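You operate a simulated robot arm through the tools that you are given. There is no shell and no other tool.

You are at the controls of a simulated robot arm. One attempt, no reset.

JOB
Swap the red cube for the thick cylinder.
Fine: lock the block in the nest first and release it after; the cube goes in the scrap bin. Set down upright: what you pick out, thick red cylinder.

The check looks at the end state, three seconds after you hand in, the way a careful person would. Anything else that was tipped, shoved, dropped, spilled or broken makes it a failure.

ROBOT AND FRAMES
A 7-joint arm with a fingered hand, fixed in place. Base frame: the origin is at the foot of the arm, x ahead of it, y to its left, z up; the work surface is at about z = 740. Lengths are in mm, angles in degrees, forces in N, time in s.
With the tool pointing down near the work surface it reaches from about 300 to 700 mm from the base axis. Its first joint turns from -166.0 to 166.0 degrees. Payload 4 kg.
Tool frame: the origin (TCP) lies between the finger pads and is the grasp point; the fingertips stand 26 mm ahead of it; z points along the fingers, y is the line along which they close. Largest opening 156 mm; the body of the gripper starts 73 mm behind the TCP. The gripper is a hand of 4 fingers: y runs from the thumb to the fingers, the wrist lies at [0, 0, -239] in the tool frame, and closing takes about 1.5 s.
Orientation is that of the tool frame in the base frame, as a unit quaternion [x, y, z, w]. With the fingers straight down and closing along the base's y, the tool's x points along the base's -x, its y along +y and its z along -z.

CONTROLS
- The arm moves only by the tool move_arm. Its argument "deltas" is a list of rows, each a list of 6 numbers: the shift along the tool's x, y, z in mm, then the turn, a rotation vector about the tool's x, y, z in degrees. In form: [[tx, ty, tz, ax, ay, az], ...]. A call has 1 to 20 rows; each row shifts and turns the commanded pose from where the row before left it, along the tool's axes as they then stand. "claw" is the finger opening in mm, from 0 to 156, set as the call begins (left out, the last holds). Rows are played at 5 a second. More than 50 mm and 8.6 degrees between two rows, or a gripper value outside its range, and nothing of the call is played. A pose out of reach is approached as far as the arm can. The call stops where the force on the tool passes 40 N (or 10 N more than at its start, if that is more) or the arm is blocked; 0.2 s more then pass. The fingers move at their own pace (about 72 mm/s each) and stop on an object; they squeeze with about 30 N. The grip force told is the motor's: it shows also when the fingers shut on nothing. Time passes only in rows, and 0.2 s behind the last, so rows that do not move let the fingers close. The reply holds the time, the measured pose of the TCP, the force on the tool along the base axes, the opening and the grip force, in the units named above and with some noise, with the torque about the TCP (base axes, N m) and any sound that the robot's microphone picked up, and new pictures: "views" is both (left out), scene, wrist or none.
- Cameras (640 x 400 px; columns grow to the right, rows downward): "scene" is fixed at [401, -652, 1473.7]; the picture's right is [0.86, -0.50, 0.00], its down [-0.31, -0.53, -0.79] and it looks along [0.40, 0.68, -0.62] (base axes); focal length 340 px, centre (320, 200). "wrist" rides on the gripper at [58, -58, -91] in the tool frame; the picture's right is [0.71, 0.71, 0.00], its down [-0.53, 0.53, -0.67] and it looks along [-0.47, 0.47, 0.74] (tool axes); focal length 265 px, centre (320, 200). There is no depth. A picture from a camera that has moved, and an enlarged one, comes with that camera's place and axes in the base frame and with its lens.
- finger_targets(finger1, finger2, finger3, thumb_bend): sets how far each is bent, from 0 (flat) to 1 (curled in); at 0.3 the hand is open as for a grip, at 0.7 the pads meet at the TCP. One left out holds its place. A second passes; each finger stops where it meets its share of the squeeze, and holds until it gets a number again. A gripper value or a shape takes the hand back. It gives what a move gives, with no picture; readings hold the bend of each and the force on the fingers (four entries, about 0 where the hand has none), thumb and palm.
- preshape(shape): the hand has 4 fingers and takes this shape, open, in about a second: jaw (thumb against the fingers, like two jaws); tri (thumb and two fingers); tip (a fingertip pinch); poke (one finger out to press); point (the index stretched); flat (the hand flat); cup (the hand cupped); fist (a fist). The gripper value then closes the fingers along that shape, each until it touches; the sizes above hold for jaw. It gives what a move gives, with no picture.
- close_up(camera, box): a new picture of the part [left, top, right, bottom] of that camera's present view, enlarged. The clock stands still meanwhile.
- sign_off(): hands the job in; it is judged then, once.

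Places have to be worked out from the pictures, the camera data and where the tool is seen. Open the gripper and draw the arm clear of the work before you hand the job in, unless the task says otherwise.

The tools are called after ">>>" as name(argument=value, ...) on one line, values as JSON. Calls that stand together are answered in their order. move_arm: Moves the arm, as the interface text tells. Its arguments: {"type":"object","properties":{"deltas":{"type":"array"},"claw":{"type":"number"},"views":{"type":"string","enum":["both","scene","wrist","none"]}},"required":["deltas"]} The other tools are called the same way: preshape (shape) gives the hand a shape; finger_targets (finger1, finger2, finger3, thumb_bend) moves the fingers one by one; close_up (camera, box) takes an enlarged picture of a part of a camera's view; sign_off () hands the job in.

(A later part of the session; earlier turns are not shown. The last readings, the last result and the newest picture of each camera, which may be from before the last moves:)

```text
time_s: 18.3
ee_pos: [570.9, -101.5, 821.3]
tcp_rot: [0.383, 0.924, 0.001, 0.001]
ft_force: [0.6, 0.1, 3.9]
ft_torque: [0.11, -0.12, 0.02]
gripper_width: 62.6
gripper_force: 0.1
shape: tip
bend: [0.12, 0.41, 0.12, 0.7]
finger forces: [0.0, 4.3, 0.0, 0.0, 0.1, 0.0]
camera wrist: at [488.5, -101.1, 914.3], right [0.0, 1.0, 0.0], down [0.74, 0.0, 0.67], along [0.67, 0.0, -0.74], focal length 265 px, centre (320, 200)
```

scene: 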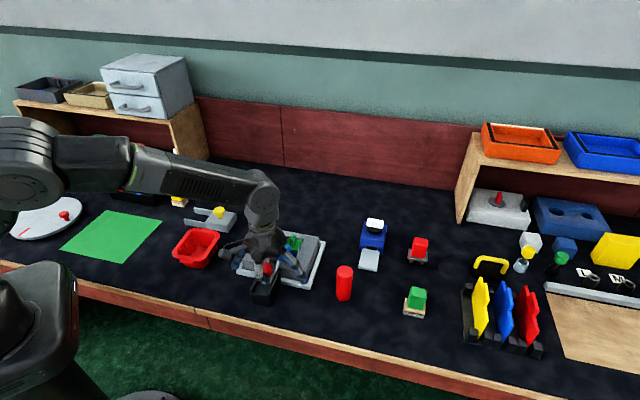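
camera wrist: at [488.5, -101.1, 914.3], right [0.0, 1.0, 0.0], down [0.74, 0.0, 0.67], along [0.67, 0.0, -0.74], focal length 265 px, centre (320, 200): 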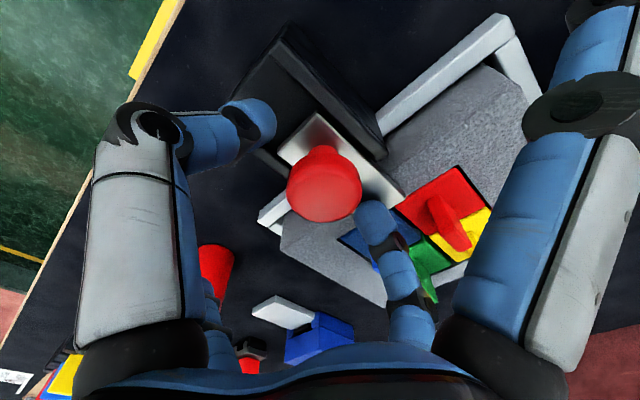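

Open and clear of the knob. I lift, move to the block's left side and turn the hand 90° so tool y lies along the thin direction of the red tab, then look closely at the tabs.

>>> move_arm(deltas=[[0, 0, -15, 0, 0, 0], [0, 0, -48, 0, 0, 0], [21.8, 37.5, 0, 0, 0, 0], [21.8, 37.5, 0, 0, 0, 0], [21.8, 37.5, 0, 0, 0, 0], [21.8, 37.5, 0, 0, 0, 0], [0, 0, 0, 0, 0, 7.5], [0, 0, 0, 0, 0, 7.5], [0, 0, 0, 0, 0, 7.5], [0, 0, 0, 0, 0, 7.5], [0, 0, 0, 0, 0, 7.5], [0, 0, 0, 0, 0, 7.5], [0, 0, 0, 0, 0, 7.5], [0, 0, 0, 0, 0, 7.5], [0, 0, 0, 0, 0, 7.5], [0, 0, 0, 0, 0, 7.5], [0, 0, 0, 0, 0, 7.5], [0, 0, 0, 0, 0, 7.5], [0, 0, 0, 0, 0, 0]], views="both")

>>> close_up(camera="wrist", box=[180, 60, 460, 260])

>>> close_up(camera="scene", box=[220, 210, 340, 310])

```text
time_s: 22.3
ee_pos: [614.5, 66.1, 885.7]
tcp_rot: [0.555, 0.832, 0.0, 0.0]
ft_force: [1.4, 0.8, 0.7]
ft_torque: [0.0, -0.01, -0.03]
gripper_width: 62.0
gripper_force: 0.0
shape: tip
bend: [0.12, 0.42, 0.12, 0.7]
finger forces: [0.0, 0.0, 0.0, 0.1, 0.0, 0.0]
out of reach, approached as far as the arm can: row 10, 11, 12, 13, 14, 15, 16, 17, 18
camera wrist: at [539.1, 96.1, 977.1], right [0.38, 0.92, 0.0], down [0.69, -0.28, 0.67], along [0.62, -0.25, -0.74], focal length 265 px, centre (320, 200)
```

scene: 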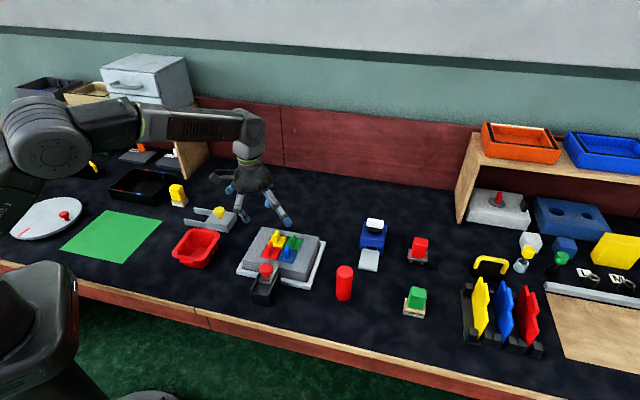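
wrist: 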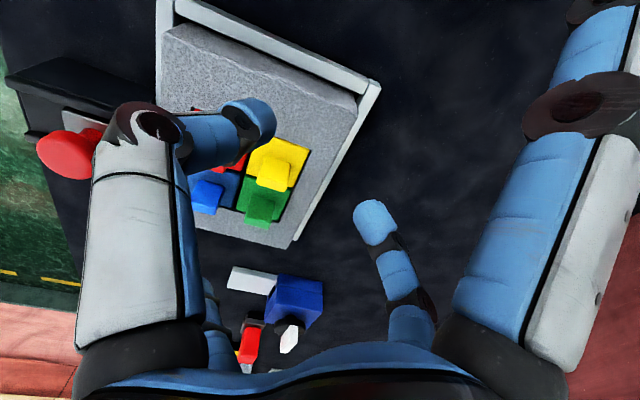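

```text
2.00 times, centred on (320, 160) of wrist
camera zoom: at [539.1, 96.1, 977.1], right [0.38, 0.92, 0.0], down [0.69, -0.28, 0.67], along [0.62, -0.25, -0.74], focal length 531 px, centre (320, 280)
```

zoom: 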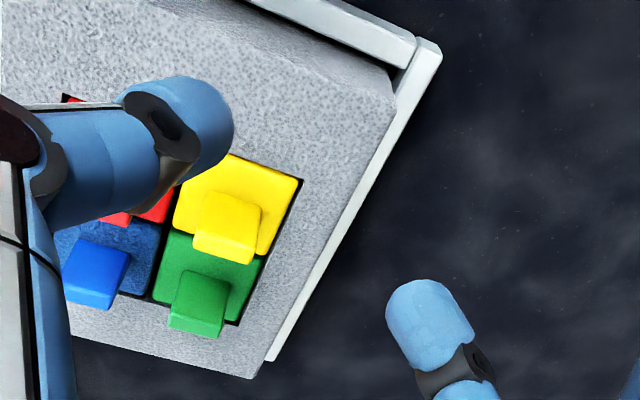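

```text
4.00 times, centred on (280, 260) of scene
camera zoom: at [401.0, -652.0, 1473.7], right [0.86, -0.5, 0.0], down [-0.31, -0.53, -0.79], along [0.4, 0.68, -0.62], focal length 1358 px, centre (480, -40)
```

zoom: 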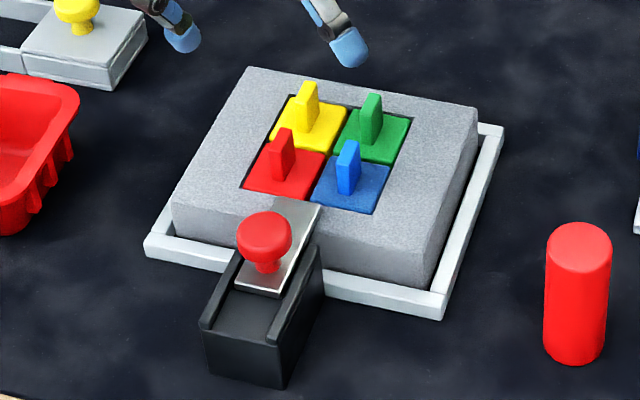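

The wrist joint limit stops that turn (tool y only reached about 22° from base x), so I must use the opposite hand direction. The bolt is visibly over the block edge in the scene view. I turn back the other way and read where the orientation ends up.

>>> move_arm(deltas=[[0, 0, 0, 0, 0, -7.5], [0, 0, 0, 0, 0, -7.5], [0, 0, 0, 0, 0, -7.5], [0, 0, 0, 0, 0, -7.5], [0, 0, 0, 0, 0, -7.5], [0, 0, 0, 0, 0, -7.5], [0, 0, 0, 0, 0, -7.5], [0, 0, 0, 0, 0, -7.5], [0, 0, 0, 0, 0, -7.5], [0, 0, 0, 0, 0, -7.5], [0, 0, 0, 0, 0, 0]], views="none")

```text
time_s: 24.7
ee_pos: [614.3, 63.6, 885.4]
tcp_rot: [-0.068, 0.998, 0.0, 0.0]
ft_force: [-0.3, 0.3, -0.3]
ft_torque: [-0.01, -0.01, 0.0]
gripper_width: 62.1
gripper_force: 0.0
shape: tip
bend: [0.12, 0.42, 0.12, 0.7]
finger forces: [0.1, 0.0, 0.0, 0.0, 0.1, 0.1]
```

Orientation is now 98° for tool y; I complete the turn to 135° (tool y along −e1, across the tab's thin direction) and shift to view the red tab from the −y side.

>>> move_arm(deltas=[[0, 0, 0, 0, 0, -7.44], [0, 0, 0, 0, 0, -7.44], [0, 0, 0, 0, 0, -7.44], [0, 0, 0, 0, 0, -7.44], [0, 0, 0, 0, 0, -7.44], [27, -27.6, 2.6, 0, 0, 0], [27, -27.6, 2.6, 0, 0, 0], [27, -27.6, 2.6, 0, 0, 0], [27, -27.6, 2.6, 0, 0, 0], [0, 0, 0, 0, 0, 0], [0, 0, 0, 0, 0, 0]], views="none")

>>> finger_targets(finger1=0.0, finger2=0.6, finger3=0.0, thumb_bend=0.6)

>>> move_arm(deltas=[[0, 0, 0, 0, 0, 0]], views="both")

>>> close_up(camera="wrist", box=[180, 60, 460, 260])

>>> close_up(camera="scene", box=[220, 190, 340, 290])

```text
time_s: 27.1
ee_pos: [616.2, -89.9, 874.4]
tcp_rot: [-0.381, 0.925, 0.0, 0.0]
ft_force: [0.3, 0.0, -0.6]
ft_torque: [0.0, 0.03, 0.02]
gripper_width: 62.2
gripper_force: 0.0
shape: tip
bend: [0.12, 0.42, 0.12, 0.7]
finger forces: [0.0, 0.0, 0.0, 0.0, 0.1, 0.1]
```

```text
time_s: 28.1
ee_pos: [615.8, -91.0, 873.6]
tcp_rot: [-0.381, 0.925, 0.0, -0.001]
ft_force: [-0.4, -0.1, 0.4]
ft_torque: [0.0, -0.02, 0.0]
gripper_width: 105.7
gripper_force: 0.0
shape: fingers
bend: [0.01, 0.6, 0.01, 0.6]
finger forces: [0.0, 0.0, 0.1, 0.1, 0.1, 0.0]
```

```text
time_s: 28.5
ee_pos: [616.7, -90.8, 874.7]
tcp_rot: [-0.381, 0.924, 0.0, 0.0]
ft_force: [-0.3, 0.1, 0.0]
ft_torque: [0.02, -0.01, 0.03]
gripper_width: 105.7
gripper_force: 0.0
shape: fingers
bend: [0.01, 0.6, 0.01, 0.6]
finger forces: [0.0, 0.0, 0.0, 0.1, 0.0, 0.1]
camera wrist: at [616.2, -172.3, 965.7], right [-1.0, 0.0, 0.0], down [0.0, 0.74, 0.67], along [0.0, 0.67, -0.74], focal length 265 px, centre (320, 200)
```

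scene: 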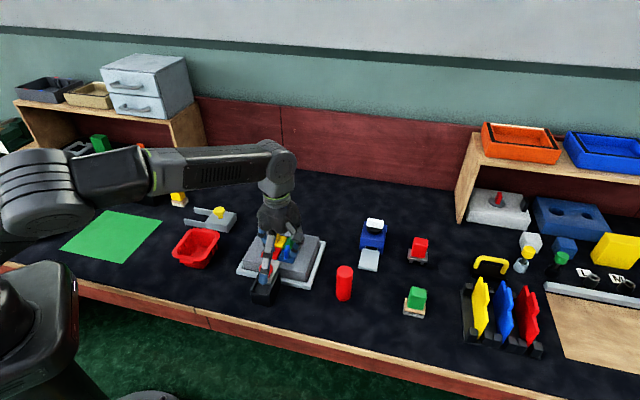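
wrist: 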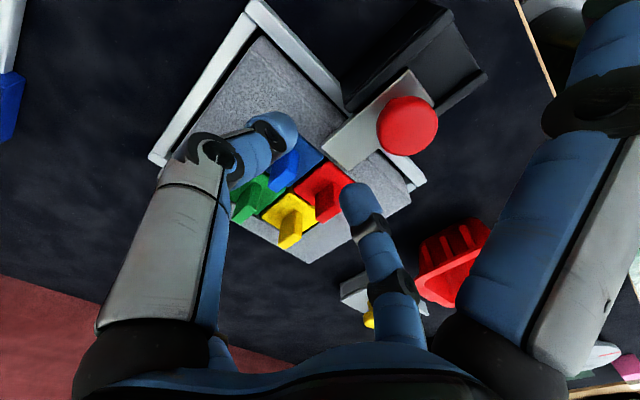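

```text
2.00 times, centred on (320, 160) of wrist
camera zoom: at [616.2, -172.3, 965.7], right [-1.0, 0.0, 0.0], down [0.0, 0.74, 0.67], along [0.0, 0.67, -0.74], focal length 531 px, centre (320, 280)
```

zoom: 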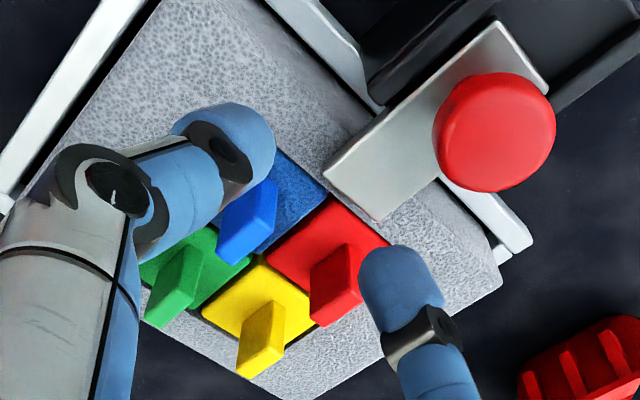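

```text
4.00 times, centred on (280, 240) of scene
camera zoom: at [401.0, -652.0, 1473.7], right [0.86, -0.5, 0.0], down [-0.31, -0.53, -0.79], along [0.4, 0.68, -0.62], focal length 1358 px, centre (480, 40)
```

zoom: 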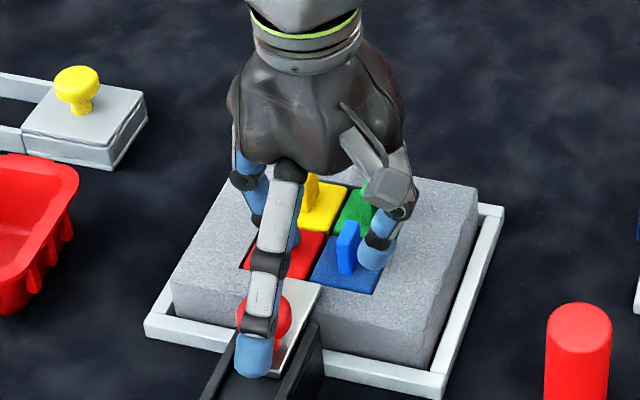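

Fingers 1 and 3 are now flattened away, with the thumb and finger 2 about 40 mm apart. I zoom in on the red tab to measure its position and height.

>>> close_up(camera="wrist", box=[260, 145, 380, 255])

>>> close_up(camera="scene", box=[265, 225, 325, 270])

```text
3.64 times, centred on (320, 200) of wrist
camera zoom: at [616.2, -172.3, 965.7], right [-1.0, 0.0, 0.0], down [0.0, 0.74, 0.67], along [0.0, 0.67, -0.74], focal length 965 px, centre (320, 200)
```

zoom: 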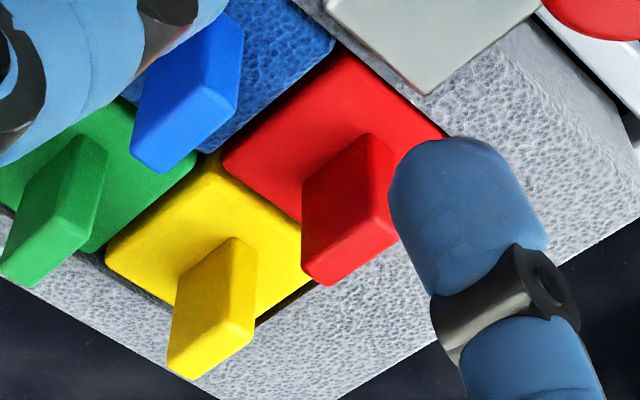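

```text
8.89 times, centred on (295, 248) of scene
camera zoom: at [401.0, -652.0, 1473.7], right [0.86, -0.5, 0.0], down [-0.31, -0.53, -0.79], along [0.4, 0.68, -0.62], focal length 3018 px, centre (542, -222)
```

zoom: 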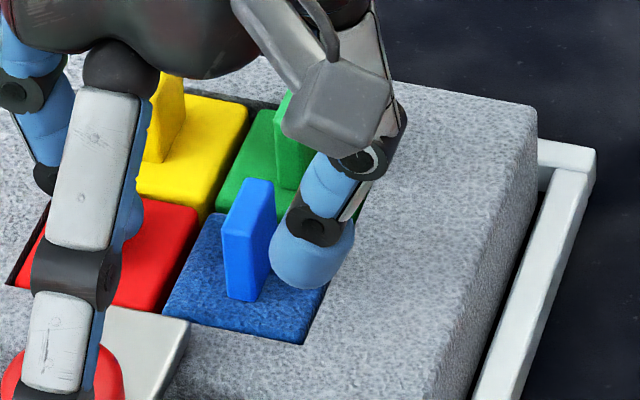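

Combining both close views, the insert plate tops are at z≈784 and the red tab's top at z≈813, centred near [610,-19.5]. I move over it at z≈848 and check the alignment in the wrist view.

>>> move_arm(deltas=[[-22.9, 27.5, 6, 0, 0, 0], [-22.9, 27.5, 10, 0, 0, 0], [0, 0, 10.7, 0, 0, 0], [0, 0, 0, 0, 0, 0], [0, 0, 0, 0, 0, 0]], views="both")

>>> close_up(camera="wrist", box=[240, 90, 400, 230])

>>> close_up(camera="scene", box=[235, 215, 325, 285])

```text
time_s: 29.7
ee_pos: [608.7, -19.1, 847.2]
tcp_rot: [-0.382, 0.924, 0.001, 0.0]
ft_force: [-0.6, -0.5, 0.0]
ft_torque: [0.0, 0.01, 0.05]
gripper_width: 105.3
gripper_force: 0.0
shape: fingers
bend: [0.01, 0.6, 0.01, 0.6]
finger forces: [0.1, 0.1, 0.0, 0.0, 0.0, 0.1]
camera wrist: at [609.1, -99.9, 938.8], right [-1.0, 0.0, 0.0], down [0.0, 0.74, 0.67], along [0.0, 0.67, -0.74], focal length 265 px, centre (320, 200)
```

scene: 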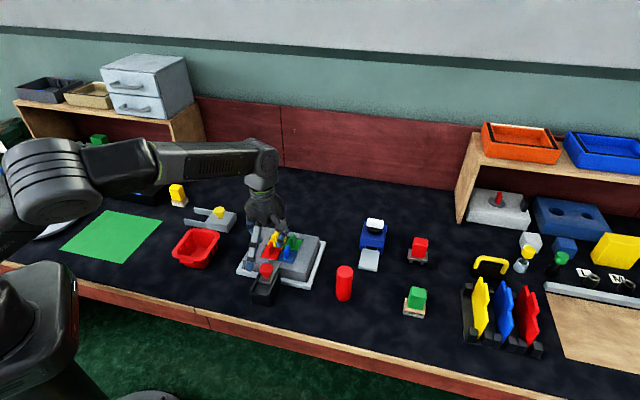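
wrist: 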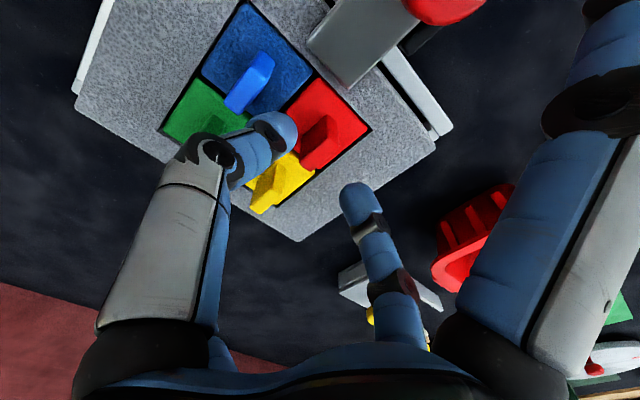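

```text
2.86 times, centred on (320, 160) of wrist
camera zoom: at [609.1, -99.9, 938.8], right [-1.0, 0.0, 0.0], down [0.0, 0.74, 0.67], along [0.0, 0.67, -0.74], focal length 758 px, centre (320, 314)
```

zoom: 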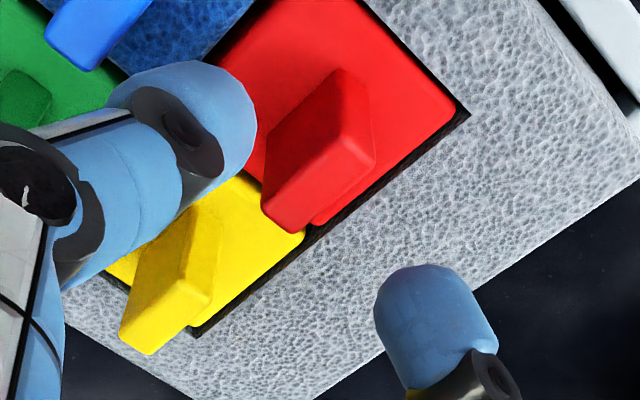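

```text
5.71 times, centred on (280, 250) of scene
camera zoom: at [401.0, -652.0, 1473.7], right [0.86, -0.5, 0.0], down [-0.31, -0.53, -0.79], along [0.4, 0.68, -0.62], focal length 1940 px, centre (549, -86)
```

zoom: 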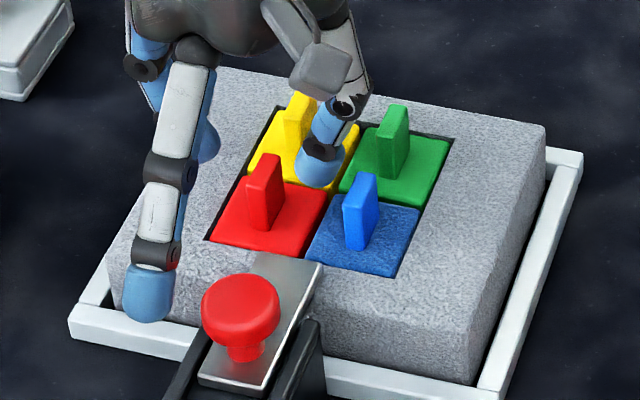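

The tab top is almost directly under the TCP (centre ≈[609,-20]). The thumb side is close to the blue tab, so I narrow the pinch here first (thumb 0.66, finger 2 0.63) and look again before descending.

>>> finger_targets(finger2=0.63, thumb_bend=0.66)

>>> close_up(camera="wrist", box=[240, 90, 400, 230])

>>> close_up(camera="scene", box=[250, 220, 320, 275])

```text
time_s: 30.7
ee_pos: [608.1, -17.4, 847.7]
tcp_rot: [-0.381, 0.925, 0.0, 0.0]
ft_force: [-0.3, -0.1, -0.2]
ft_torque: [0.03, 0.01, -0.02]
gripper_width: 103.1
gripper_force: 0.1
shape: fingers
bend: [0.01, 0.63, 0.01, 0.66]
finger forces: [0.0, 0.0, 0.0, 0.0, 0.1, 0.0]
```

```text
2.86 times, centred on (320, 160) of wrist
camera zoom: at [609.2, -100.0, 938.9], right [-1.0, 0.0, 0.0], down [0.0, 0.74, 0.67], along [0.0, 0.67, -0.74], focal length 758 px, centre (320, 314)
```

zoom: 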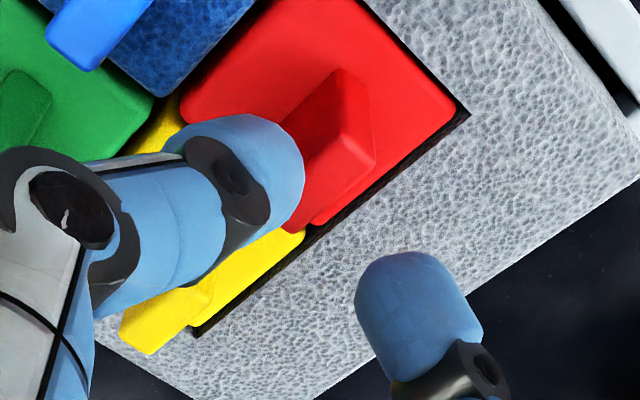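

```text
7.27 times, centred on (285, 248) of scene
camera zoom: at [401.0, -652.0, 1473.7], right [0.86, -0.5, 0.0], down [-0.31, -0.53, -0.79], along [0.4, 0.68, -0.62], focal length 2470 px, centre (574, -146)
```

zoom: 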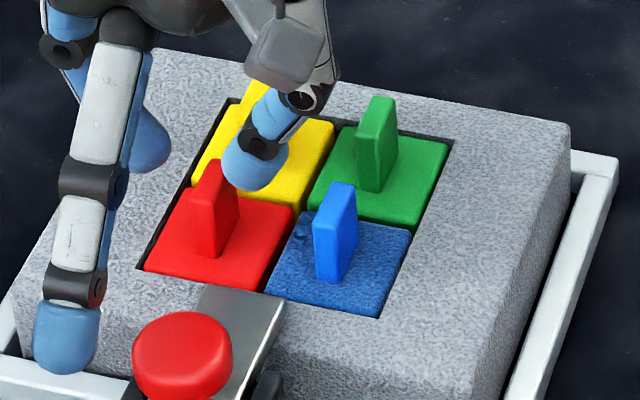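

The thumb has about 5 mm and finger 2 about 12 mm of clearance to the tab, and the thumb passes well above the blue tab. I shift 3 mm toward the thumb side to centre the tab, then descend to z≈828 in small steps.

>>> move_arm(deltas=[[0, -3, 0, 0, 0, 0], [0, 0, 6, 0, 0, 0], [0, 0, 6, 0, 0, 0], [0, 0, 4, 0, 0, 0], [0, 0, 3, 0, 0, 0], [0, 0, 0, 0, 0, 0]], views="both")

>>> close_up(camera="wrist", box=[240, 90, 400, 230])

>>> close_up(camera="scene", box=[250, 220, 320, 275])

```text
time_s: 32.1
ee_pos: [613.3, -20.5, 829.2]
tcp_rot: [-0.381, 0.924, 0.001, 0.0]
ft_force: [0.2, -1.0, -0.6]
ft_torque: [0.01, -0.01, 0.05]
gripper_width: 103.1
gripper_force: 0.2
shape: fingers
bend: [0.01, 0.63, 0.01, 0.66]
finger forces: [0.0, 0.1, 0.0, 0.1, 0.0, 0.1]
camera wrist: at [613.1, -102.1, 920.5], right [-1.0, 0.0, 0.0], down [0.0, 0.74, 0.67], along [0.0, 0.67, -0.74], focal length 265 px, centre (320, 200)
```

scene: 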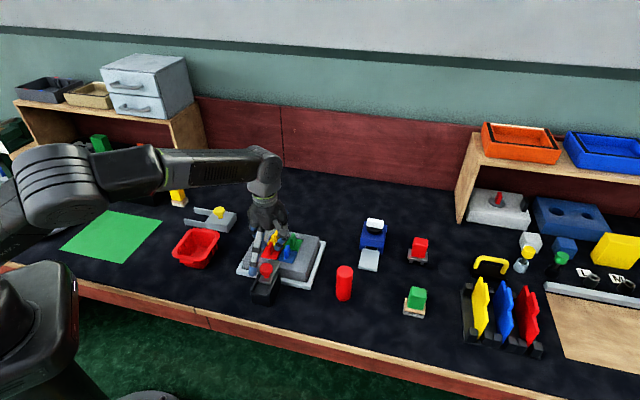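
wrist: 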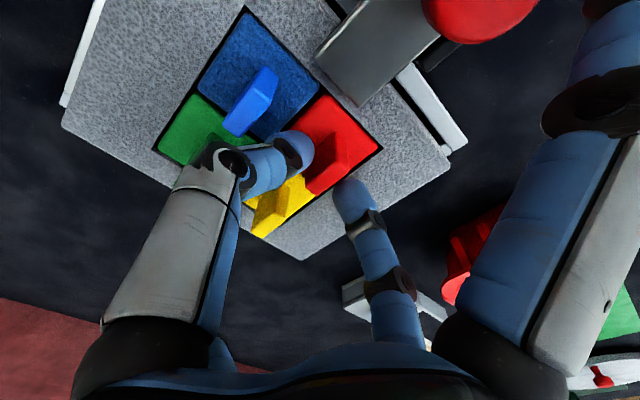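

```text
2.86 times, centred on (320, 160) of wrist
camera zoom: at [613.1, -102.1, 920.5], right [-1.0, 0.0, 0.0], down [0.0, 0.74, 0.67], along [0.0, 0.67, -0.74], focal length 758 px, centre (320, 314)
```

zoom: 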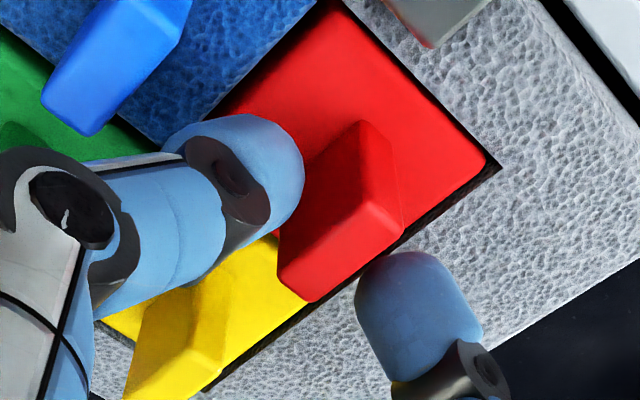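

```text
7.27 times, centred on (285, 248) of scene
camera zoom: at [401.0, -652.0, 1473.7], right [0.86, -0.5, 0.0], down [-0.31, -0.53, -0.79], along [0.4, 0.68, -0.62], focal length 2470 px, centre (574, -146)
```

zoom: 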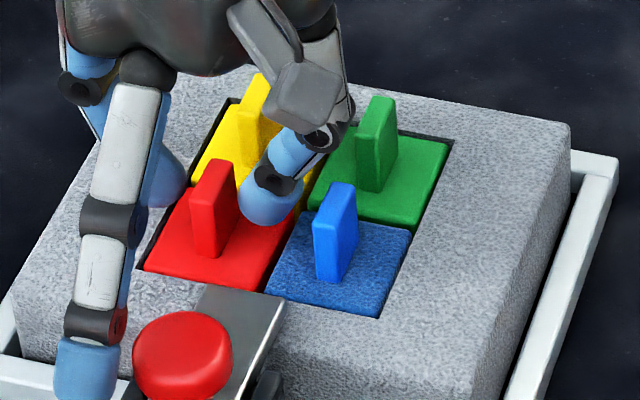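

The fingertips straddle the red tab with clear gaps and no contact forces. I centre by 2.5 mm along the tab and then close thumb and finger 2 on it.

>>> move_arm(deltas=[[2.5, 1.5, 0, 0, 0, 0], [0, 0, 0, 0, 0, 0], [0, 0, 0, 0, 0, 0]], views="none")

>>> finger_targets(finger2=0.7, thumb_bend=0.72)

>>> close_up(camera="wrist", box=[240, 90, 400, 230])

>>> close_up(camera="scene", box=[250, 220, 320, 275])

```text
time_s: 32.9
ee_pos: [609.2, -20.9, 828.5]
tcp_rot: [-0.381, 0.924, 0.001, 0.001]
ft_force: [-0.8, 0.3, 0.1]
ft_torque: [0.04, 0.0, -0.04]
gripper_width: 103.0
gripper_force: 0.0
shape: fingers
bend: [0.01, 0.63, 0.01, 0.66]
finger forces: [0.0, 0.0, 0.0, 0.1, 0.0, 0.0]
```

```text
time_s: 33.9
ee_pos: [609.7, -21.6, 828.8]
tcp_rot: [-0.381, 0.925, 0.0, 0.0]
ft_force: [0.3, -0.3, 0.2]
ft_torque: [0.02, 0.03, 0.02]
gripper_width: 101.9
gripper_force: 3.3
shape: fingers
bend: [0.01, 0.67, 0.01, 0.71]
finger forces: [0.0, 3.1, 0.0, 0.0, 3.1, 0.0]
```

```text
2.86 times, centred on (320, 160) of wrist
camera zoom: at [609.9, -102.8, 920.5], right [-1.0, 0.0, 0.0], down [0.0, 0.74, 0.67], along [0.0, 0.67, -0.74], focal length 758 px, centre (320, 314)
```

zoom: 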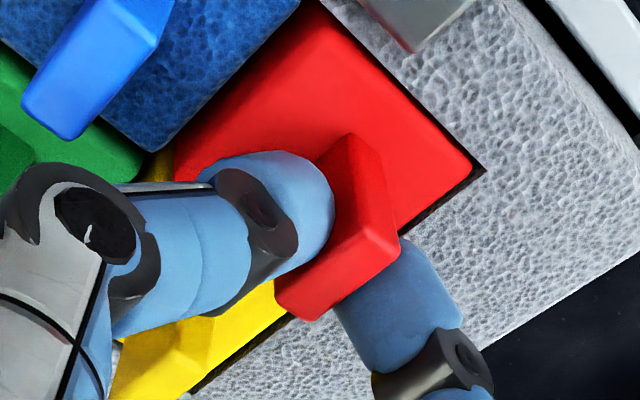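

```text
7.27 times, centred on (285, 248) of scene
camera zoom: at [401.0, -652.0, 1473.7], right [0.86, -0.5, 0.0], down [-0.31, -0.53, -0.79], along [0.4, 0.68, -0.62], focal length 2470 px, centre (574, -146)
```

zoom: 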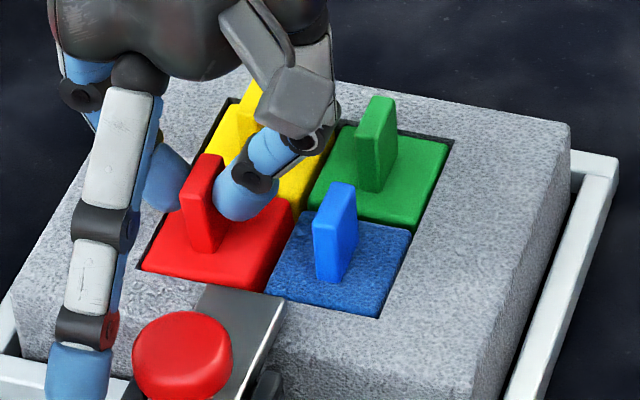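

Both sides touch the tab evenly at 3 N with the tab centred between them. I firm up the squeeze before lifting.

>>> finger_targets(finger2=0.8, thumb_bend=0.84)

>>> close_up(camera="scene", box=[250, 220, 320, 275])

```text
time_s: 34.9
ee_pos: [609.5, -20.8, 829.3]
tcp_rot: [-0.381, 0.925, 0.0, 0.0]
ft_force: [0.4, -0.4, -1.5]
ft_torque: [0.06, 0.07, -0.01]
gripper_width: 100.6
gripper_force: 11.1
shape: fingers
bend: [0.01, 0.61, 0.01, 0.76]
finger forces: [0.0, 11.1, 0.0, 0.0, 10.9, 0.0]
```

```text
7.27 times, centred on (285, 248) of scene
camera zoom: at [401.0, -652.0, 1473.7], right [0.86, -0.5, 0.0], down [-0.31, -0.53, -0.79], along [0.4, 0.68, -0.62], focal length 2470 px, centre (574, -146)
```

zoom: 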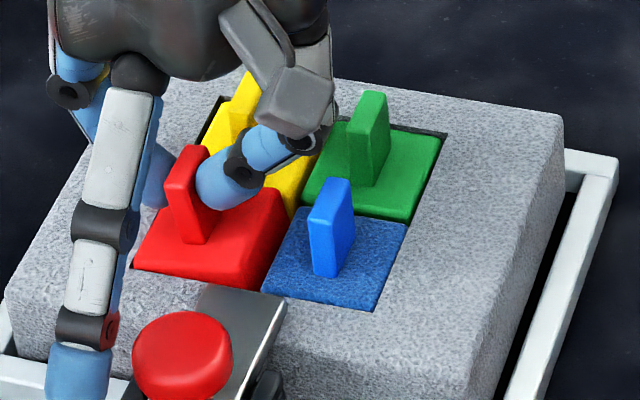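

The stronger thumb pushed the insert and block a couple of mm within the nest's play. I balance this by raising finger 2's drive and nudging the hand back 2.5 mm.

>>> finger_targets(finger2=1.0, thumb_bend=0.84)

>>> close_up(camera="scene", box=[250, 220, 320, 275])

```text
time_s: 35.9
ee_pos: [609.4, -20.1, 828.3]
tcp_rot: [-0.381, 0.925, 0.001, 0.0]
ft_force: [3.8, -2.8, -0.9]
ft_torque: [0.02, 0.01, 0.01]
gripper_width: 100.5
gripper_force: 11.4
shape: fingers
bend: [0.01, 0.63, 0.01, 0.78]
finger forces: [0.0, 9.1, 0.0, 0.1, 13.0, 0.0]
```

```text
7.27 times, centred on (285, 248) of scene
camera zoom: at [401.0, -652.0, 1473.7], right [0.86, -0.5, 0.0], down [-0.31, -0.53, -0.79], along [0.4, 0.68, -0.62], focal length 2470 px, centre (574, -146)
```

zoom: 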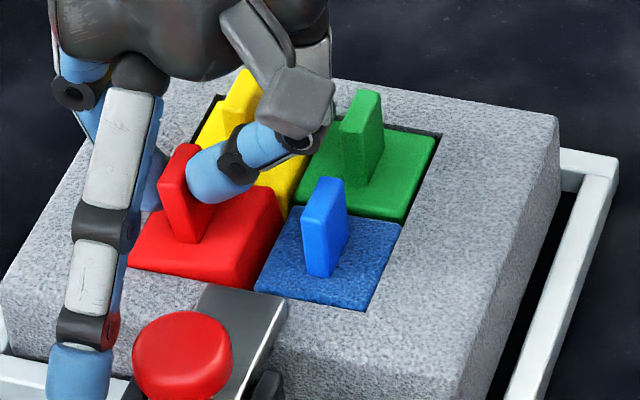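

The thumb is overpowering finger 2 and has crept the block about 4–5 mm toward −e1 inside the nest. I set the thumb to just hold its place and gently carry the tab back 4.5 mm toward +e1.

>>> finger_targets(finger2=1.0, thumb_bend=0.765)

>>> move_arm(deltas=[[0, -1.5, 0, 0, 0, 0], [0, -1.5, 0, 0, 0, 0], [0, -1.5, 0, 0, 0, 0], [0, 0, 0, 0, 0, 0]], views="wrist")

>>> close_up(camera="scene", box=[250, 220, 320, 275])

```text
time_s: 36.9
ee_pos: [609.8, -20.7, 828.6]
tcp_rot: [-0.381, 0.925, 0.0, 0.0]
ft_force: [-0.7, -0.2, 0.4]
ft_torque: [0.01, 0.01, 0.02]
gripper_width: 100.9
gripper_force: 8.1
shape: fingers
bend: [0.01, 0.64, 0.01, 0.75]
finger forces: [0.1, 8.2, 0.0, 0.0, 7.6, 0.0]
```

```text
time_s: 37.9
ee_pos: [613.4, -24.3, 829.8]
tcp_rot: [-0.381, 0.925, 0.0, 0.0]
ft_force: [-0.1, 2.0, 1.2]
ft_torque: [0.06, 0.04, 0.01]
gripper_width: 100.8
gripper_force: 7.8
shape: fingers
bend: [0.01, 0.64, 0.01, 0.75]
finger forces: [0.1, 8.1, 0.1, 0.0, 7.2, 0.1]
camera wrist: at [612.8, -107.0, 920.9], right [-1.0, 0.0, 0.0], down [0.0, 0.74, 0.67], along [0.0, 0.67, -0.74], focal length 265 px, centre (320, 200)
```

wrist: 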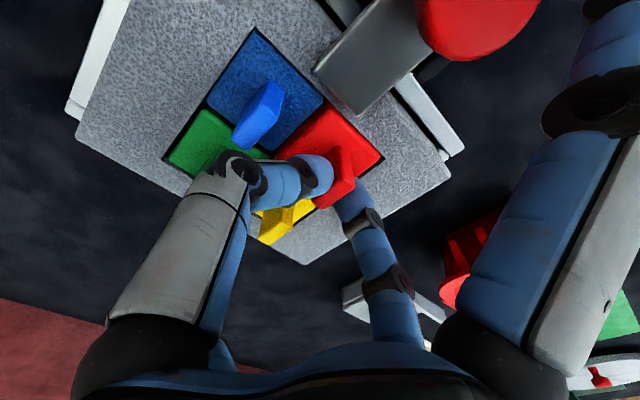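

```text
7.27 times, centred on (285, 248) of scene
camera zoom: at [401.0, -652.0, 1473.7], right [0.86, -0.5, 0.0], down [-0.31, -0.53, -0.79], along [0.4, 0.68, -0.62], focal length 2470 px, centre (574, -146)
```

zoom: 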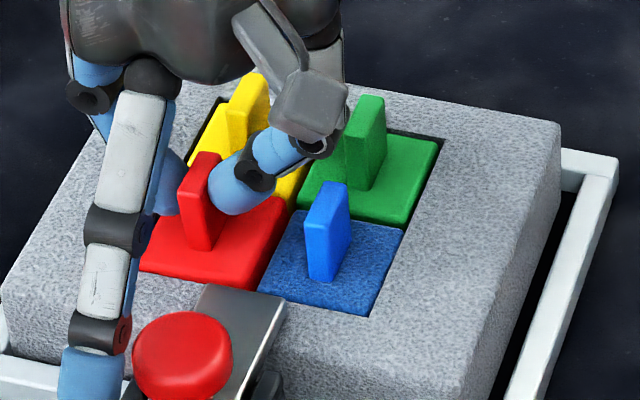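

The insert moved back and the block followed part way; it is still about 3 mm from where it began. I nudge another 3 mm and compare.

>>> move_arm(deltas=[[0, -1.5, 0, 0, 0, 0], [0, -1.5, 0, 0, 0, 0], [0, 0, 0, 0, 0, 0]], views="none")

>>> close_up(camera="scene", box=[250, 220, 320, 275])

>>> close_up(camera="wrist", box=[240, 90, 400, 230])

```text
time_s: 38.7
ee_pos: [614.4, -26.0, 830.1]
tcp_rot: [-0.381, 0.924, 0.0, 0.001]
ft_force: [-0.9, 0.6, 1.3]
ft_torque: [0.06, 0.04, 0.01]
gripper_width: 100.9
gripper_force: 7.4
shape: fingers
bend: [0.01, 0.64, 0.01, 0.75]
finger forces: [0.0, 8.0, 0.0, 0.0, 7.1, 0.0]
```

```text
7.27 times, centred on (285, 248) of scene
camera zoom: at [401.0, -652.0, 1473.7], right [0.86, -0.5, 0.0], down [-0.31, -0.53, -0.79], along [0.4, 0.68, -0.62], focal length 2470 px, centre (574, -146)
```

zoom: 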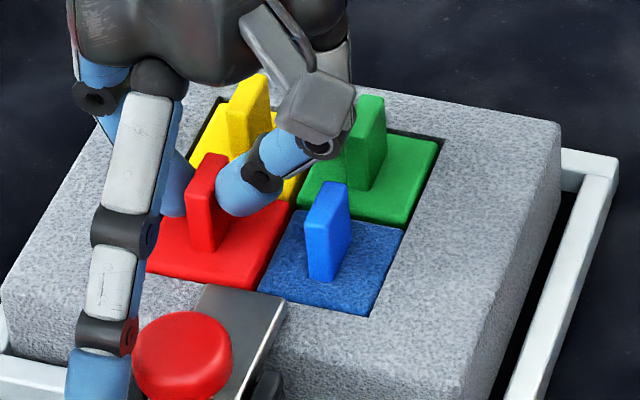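

```text
2.86 times, centred on (320, 160) of wrist
camera zoom: at [614.6, -108.3, 920.5], right [-1.0, 0.0, 0.0], down [0.0, 0.74, 0.67], along [0.0, 0.67, -0.74], focal length 758 px, centre (320, 314)
```

zoom: 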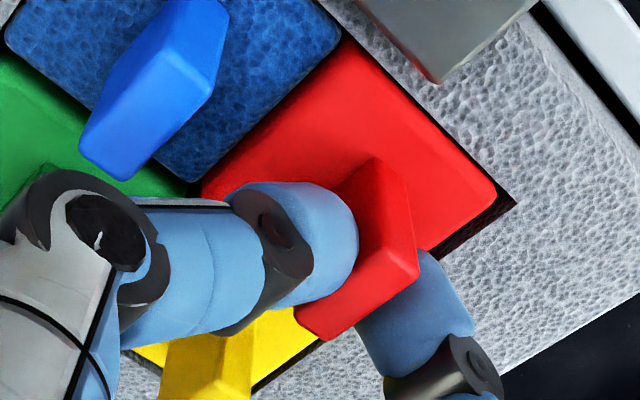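

The block stays put now and the insert has a few mm of free play, so I re-centre it by 1.5 mm and start lifting slowly, watching that the neighbours and block stay down.

>>> move_arm(deltas=[[0, 1.8, 0, 0, 0, 0], [0, 0, -3, 0, 0, 0], [0, 0, -3, 0, 0, 0], [0, 0, -3, 0, 0, 0], [0, 0, 0, 0, 0, 0]], views="both")

>>> close_up(camera="scene", box=[250, 220, 320, 275])

```text
time_s: 39.9
ee_pos: [612.5, -25.7, 837.8]
tcp_rot: [-0.381, 0.925, 0.0, 0.0]
ft_force: [-1.2, 0.5, -0.4]
ft_torque: [0.02, 0.04, 0.04]
gripper_width: 101.2
gripper_force: 6.9
shape: fingers
bend: [0.01, 0.65, 0.01, 0.74]
finger forces: [0.0, 7.5, 0.0, 0.0, 7.0, 0.1]
camera wrist: at [613.3, -108.1, 929.3], right [-1.0, 0.0, 0.0], down [0.0, 0.74, 0.67], along [0.0, 0.67, -0.74], focal length 265 px, centre (320, 200)
```

scene: 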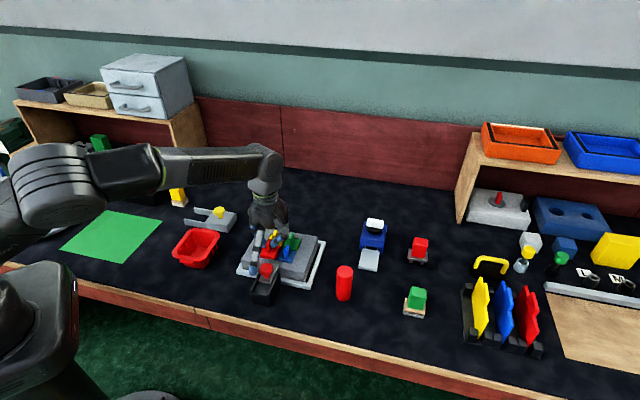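
wrist: 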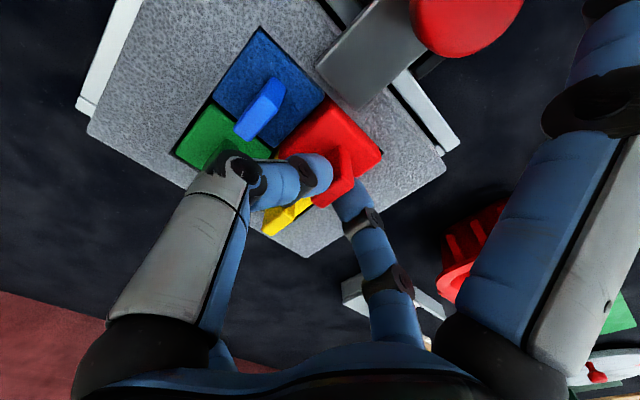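

```text
7.27 times, centred on (285, 248) of scene
camera zoom: at [401.0, -652.0, 1473.7], right [0.86, -0.5, 0.0], down [-0.31, -0.53, -0.79], along [0.4, 0.68, -0.62], focal length 2470 px, centre (574, -146)
```

zoom: 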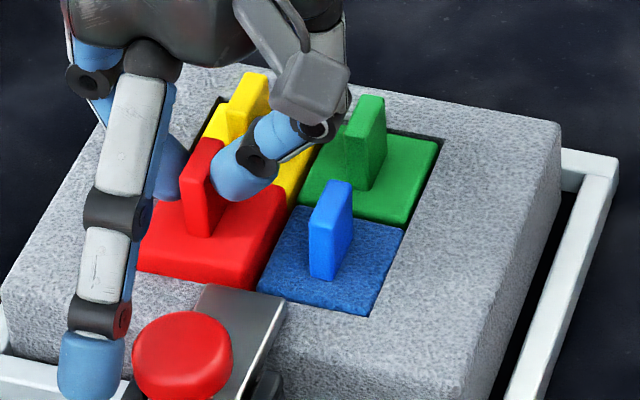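

The red insert is rising cleanly with the others unmoved. I continue lifting.

>>> move_arm(deltas=[[0, 0, -5, 0, 0, 0], [0, 0, -5, 0, 0, 0], [0, 0, -6, 0, 0, 0], [0, 0, -6, 0, 0, 0], [0, 0, -8, 0, 0, 0], [0, 0, 0, 0, 0, 0]], views="both")

>>> close_up(camera="scene", box=[230, 200, 330, 280])

```text
time_s: 41.3
ee_pos: [612.1, -25.1, 868.3]
tcp_rot: [-0.381, 0.925, 0.0, 0.0]
ft_force: [0.4, 1.0, -0.5]
ft_torque: [0.01, 0.01, 0.0]
gripper_width: 101.0
gripper_force: 6.8
shape: fingers
bend: [0.01, 0.65, 0.01, 0.74]
finger forces: [0.0, 7.3, 0.0, 0.1, 7.0, 0.1]
camera wrist: at [612.6, -107.5, 959.4], right [-1.0, 0.0, 0.0], down [0.0, 0.74, 0.67], along [0.0, 0.67, -0.74], focal length 265 px, centre (320, 200)
```

scene: 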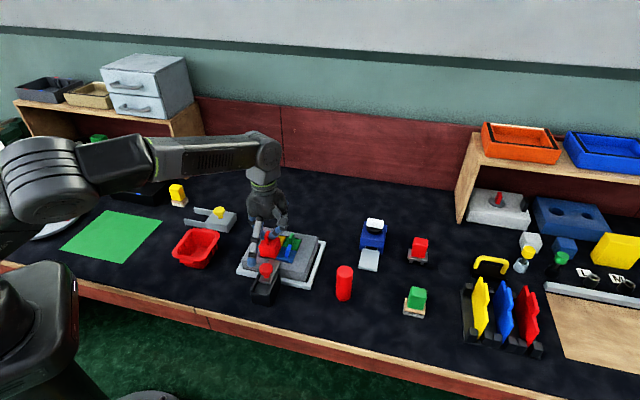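
wrist: 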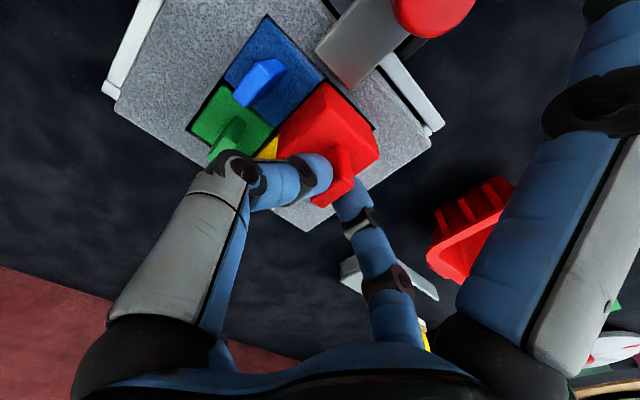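

```text
5.00 times, centred on (280, 240) of scene
camera zoom: at [401.0, -652.0, 1473.7], right [0.86, -0.5, 0.0], down [-0.31, -0.53, -0.79], along [0.4, 0.68, -0.62], focal length 1698 px, centre (520, 0)
```

zoom: 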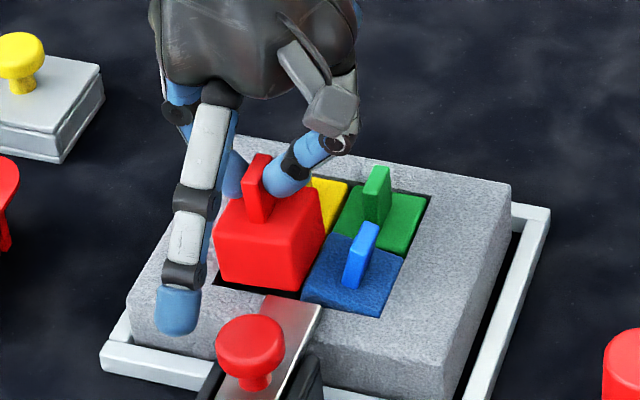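

It is indeed a cube with a tab handle, now nearly out of the pocket. I lift another 45 mm to clear everything.

>>> move_arm(deltas=[[0, 0, -10, 0, 0, 0], [0, 0, -10, 0, 0, 0], [0, 0, -12, 0, 0, 0], [0, 0, -13, 0, 0, 0], [0, 0, -10, 0, 0, 0], [0, 0, 0, 0, 0, 0]], views="both")

>>> close_up(camera="scene", box=[230, 190, 330, 270])

>>> close_up(camera="scene", box=[160, 190, 260, 280])

```text
time_s: 42.7
ee_pos: [612.4, -24.8, 923.0]
tcp_rot: [-0.381, 0.925, 0.0, -0.001]
ft_force: [-0.5, -0.2, -0.4]
ft_torque: [0.0, 0.01, -0.03]
gripper_width: 100.9
gripper_force: 6.8
shape: fingers
bend: [0.01, 0.65, 0.01, 0.75]
finger forces: [0.0, 7.2, 0.0, 0.1, 7.2, 0.1]
camera wrist: at [613.4, -106.3, 1014.9], right [-1.0, 0.0, 0.0], down [0.0, 0.74, 0.67], along [0.0, 0.67, -0.74], focal length 265 px, centre (320, 200)
```

scene: 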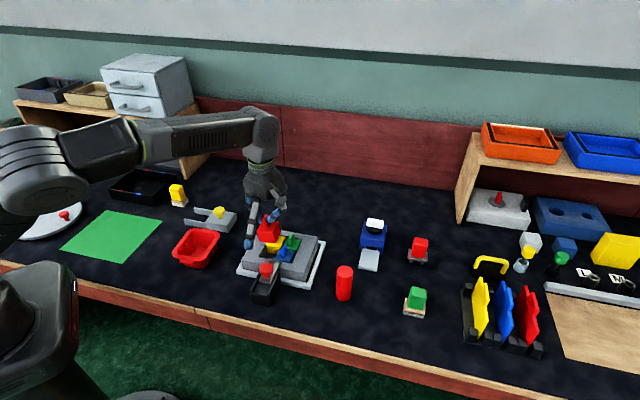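
wrist: 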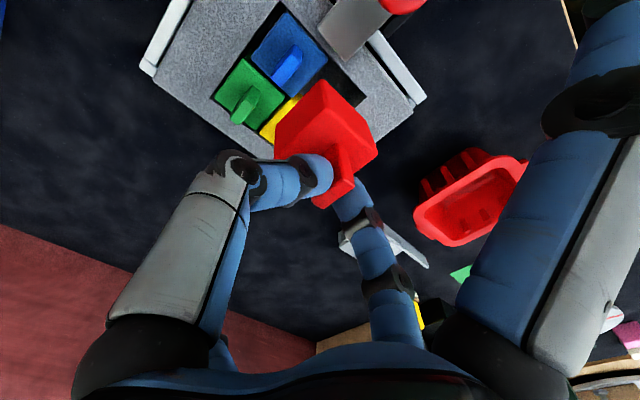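

```text
5.00 times, centred on (280, 230) of scene
camera zoom: at [401.0, -652.0, 1473.7], right [0.86, -0.5, 0.0], down [-0.31, -0.53, -0.79], along [0.4, 0.68, -0.62], focal length 1698 px, centre (520, 50)
```

zoom: 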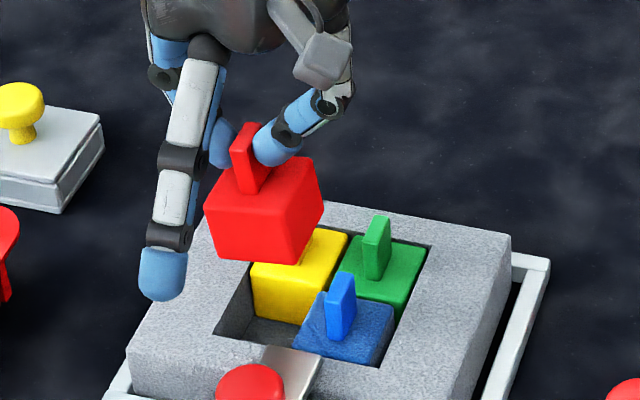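

```text
4.44 times, centred on (210, 235) of scene
camera zoom: at [401.0, -652.0, 1473.7], right [0.86, -0.5, 0.0], down [-0.31, -0.53, -0.79], along [0.4, 0.68, -0.62], focal length 1509 px, centre (809, 44)
```

zoom: 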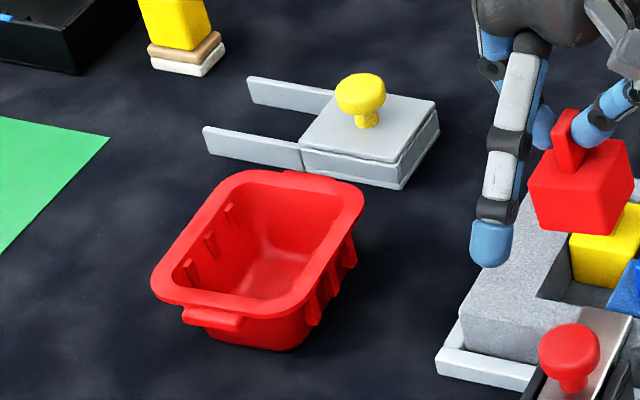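

The cube is held at 7 N and hangs fairly straight; below it the pocket cell is now empty. The tub's rim works out centred near [443,90] with its sides along e1/e2, so I carry the cube there at a safe height.

>>> move_arm(deltas=[[4.9, 25.1, -2.5, 0, 0, 0], [4.9, 25.1, -2.5, 0, 0, 0], [4.9, 25.1, -2.5, 0, 0, 0], [4.9, 25.1, -2.5, 0, 0, 0], [4.9, 25.1, -2.5, 0, 0, 0], [4.9, 25.1, -2.5, 0, 0, 0], [4.9, 25.1, 0, 0, 0, 0], [4.9, 25.1, 0, 0, 0, 0], [0, 0, 0, 0, 0, 0], [0, 0, 0, 0, 0, 0]], views="both")

>>> close_up(camera="wrist", box=[200, 60, 440, 240])

>>> close_up(camera="scene", box=[140, 160, 260, 280])

```text
time_s: 44.9
ee_pos: [444.7, 90.0, 940.3]
tcp_rot: [-0.381, 0.925, 0.0, 0.0]
ft_force: [0.0, 0.1, -0.7]
ft_torque: [-0.01, 0.02, 0.0]
gripper_width: 101.1
gripper_force: 7.3
shape: fingers
bend: [0.01, 0.65, 0.01, 0.75]
finger forces: [0.1, 7.2, 0.1, 0.0, 7.2, 0.1]
camera wrist: at [445.2, 7.2, 1031.5], right [-1.0, 0.0, 0.0], down [0.0, 0.74, 0.67], along [0.0, 0.67, -0.74], focal length 265 px, centre (320, 200)
```

scene: 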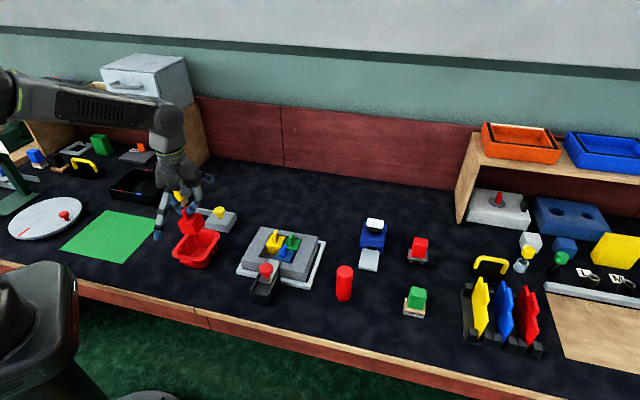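
wrist: 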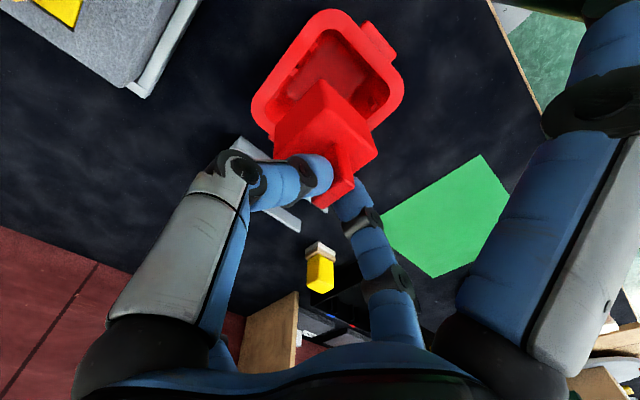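

```text
2.22 times, centred on (320, 150) of wrist
camera zoom: at [445.2, 7.2, 1031.5], right [-1.0, 0.0, 0.0], down [0.0, 0.74, 0.67], along [0.0, 0.67, -0.74], focal length 590 px, centre (320, 311)
```

zoom: 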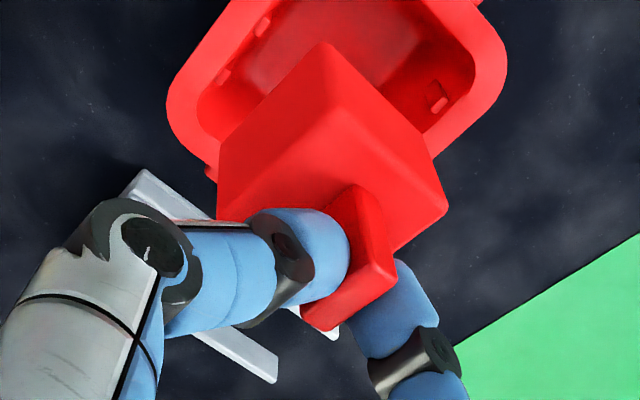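

```text
3.33 times, centred on (200, 220) of scene
camera zoom: at [401.0, -652.0, 1473.7], right [0.86, -0.5, 0.0], down [-0.31, -0.53, -0.79], along [0.4, 0.68, -0.62], focal length 1132 px, centre (720, 133)
```

zoom: 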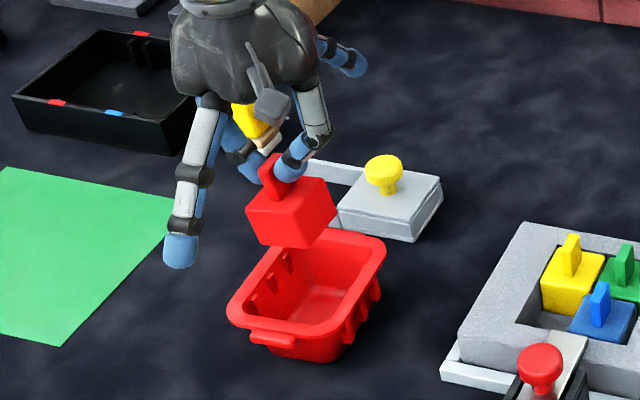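

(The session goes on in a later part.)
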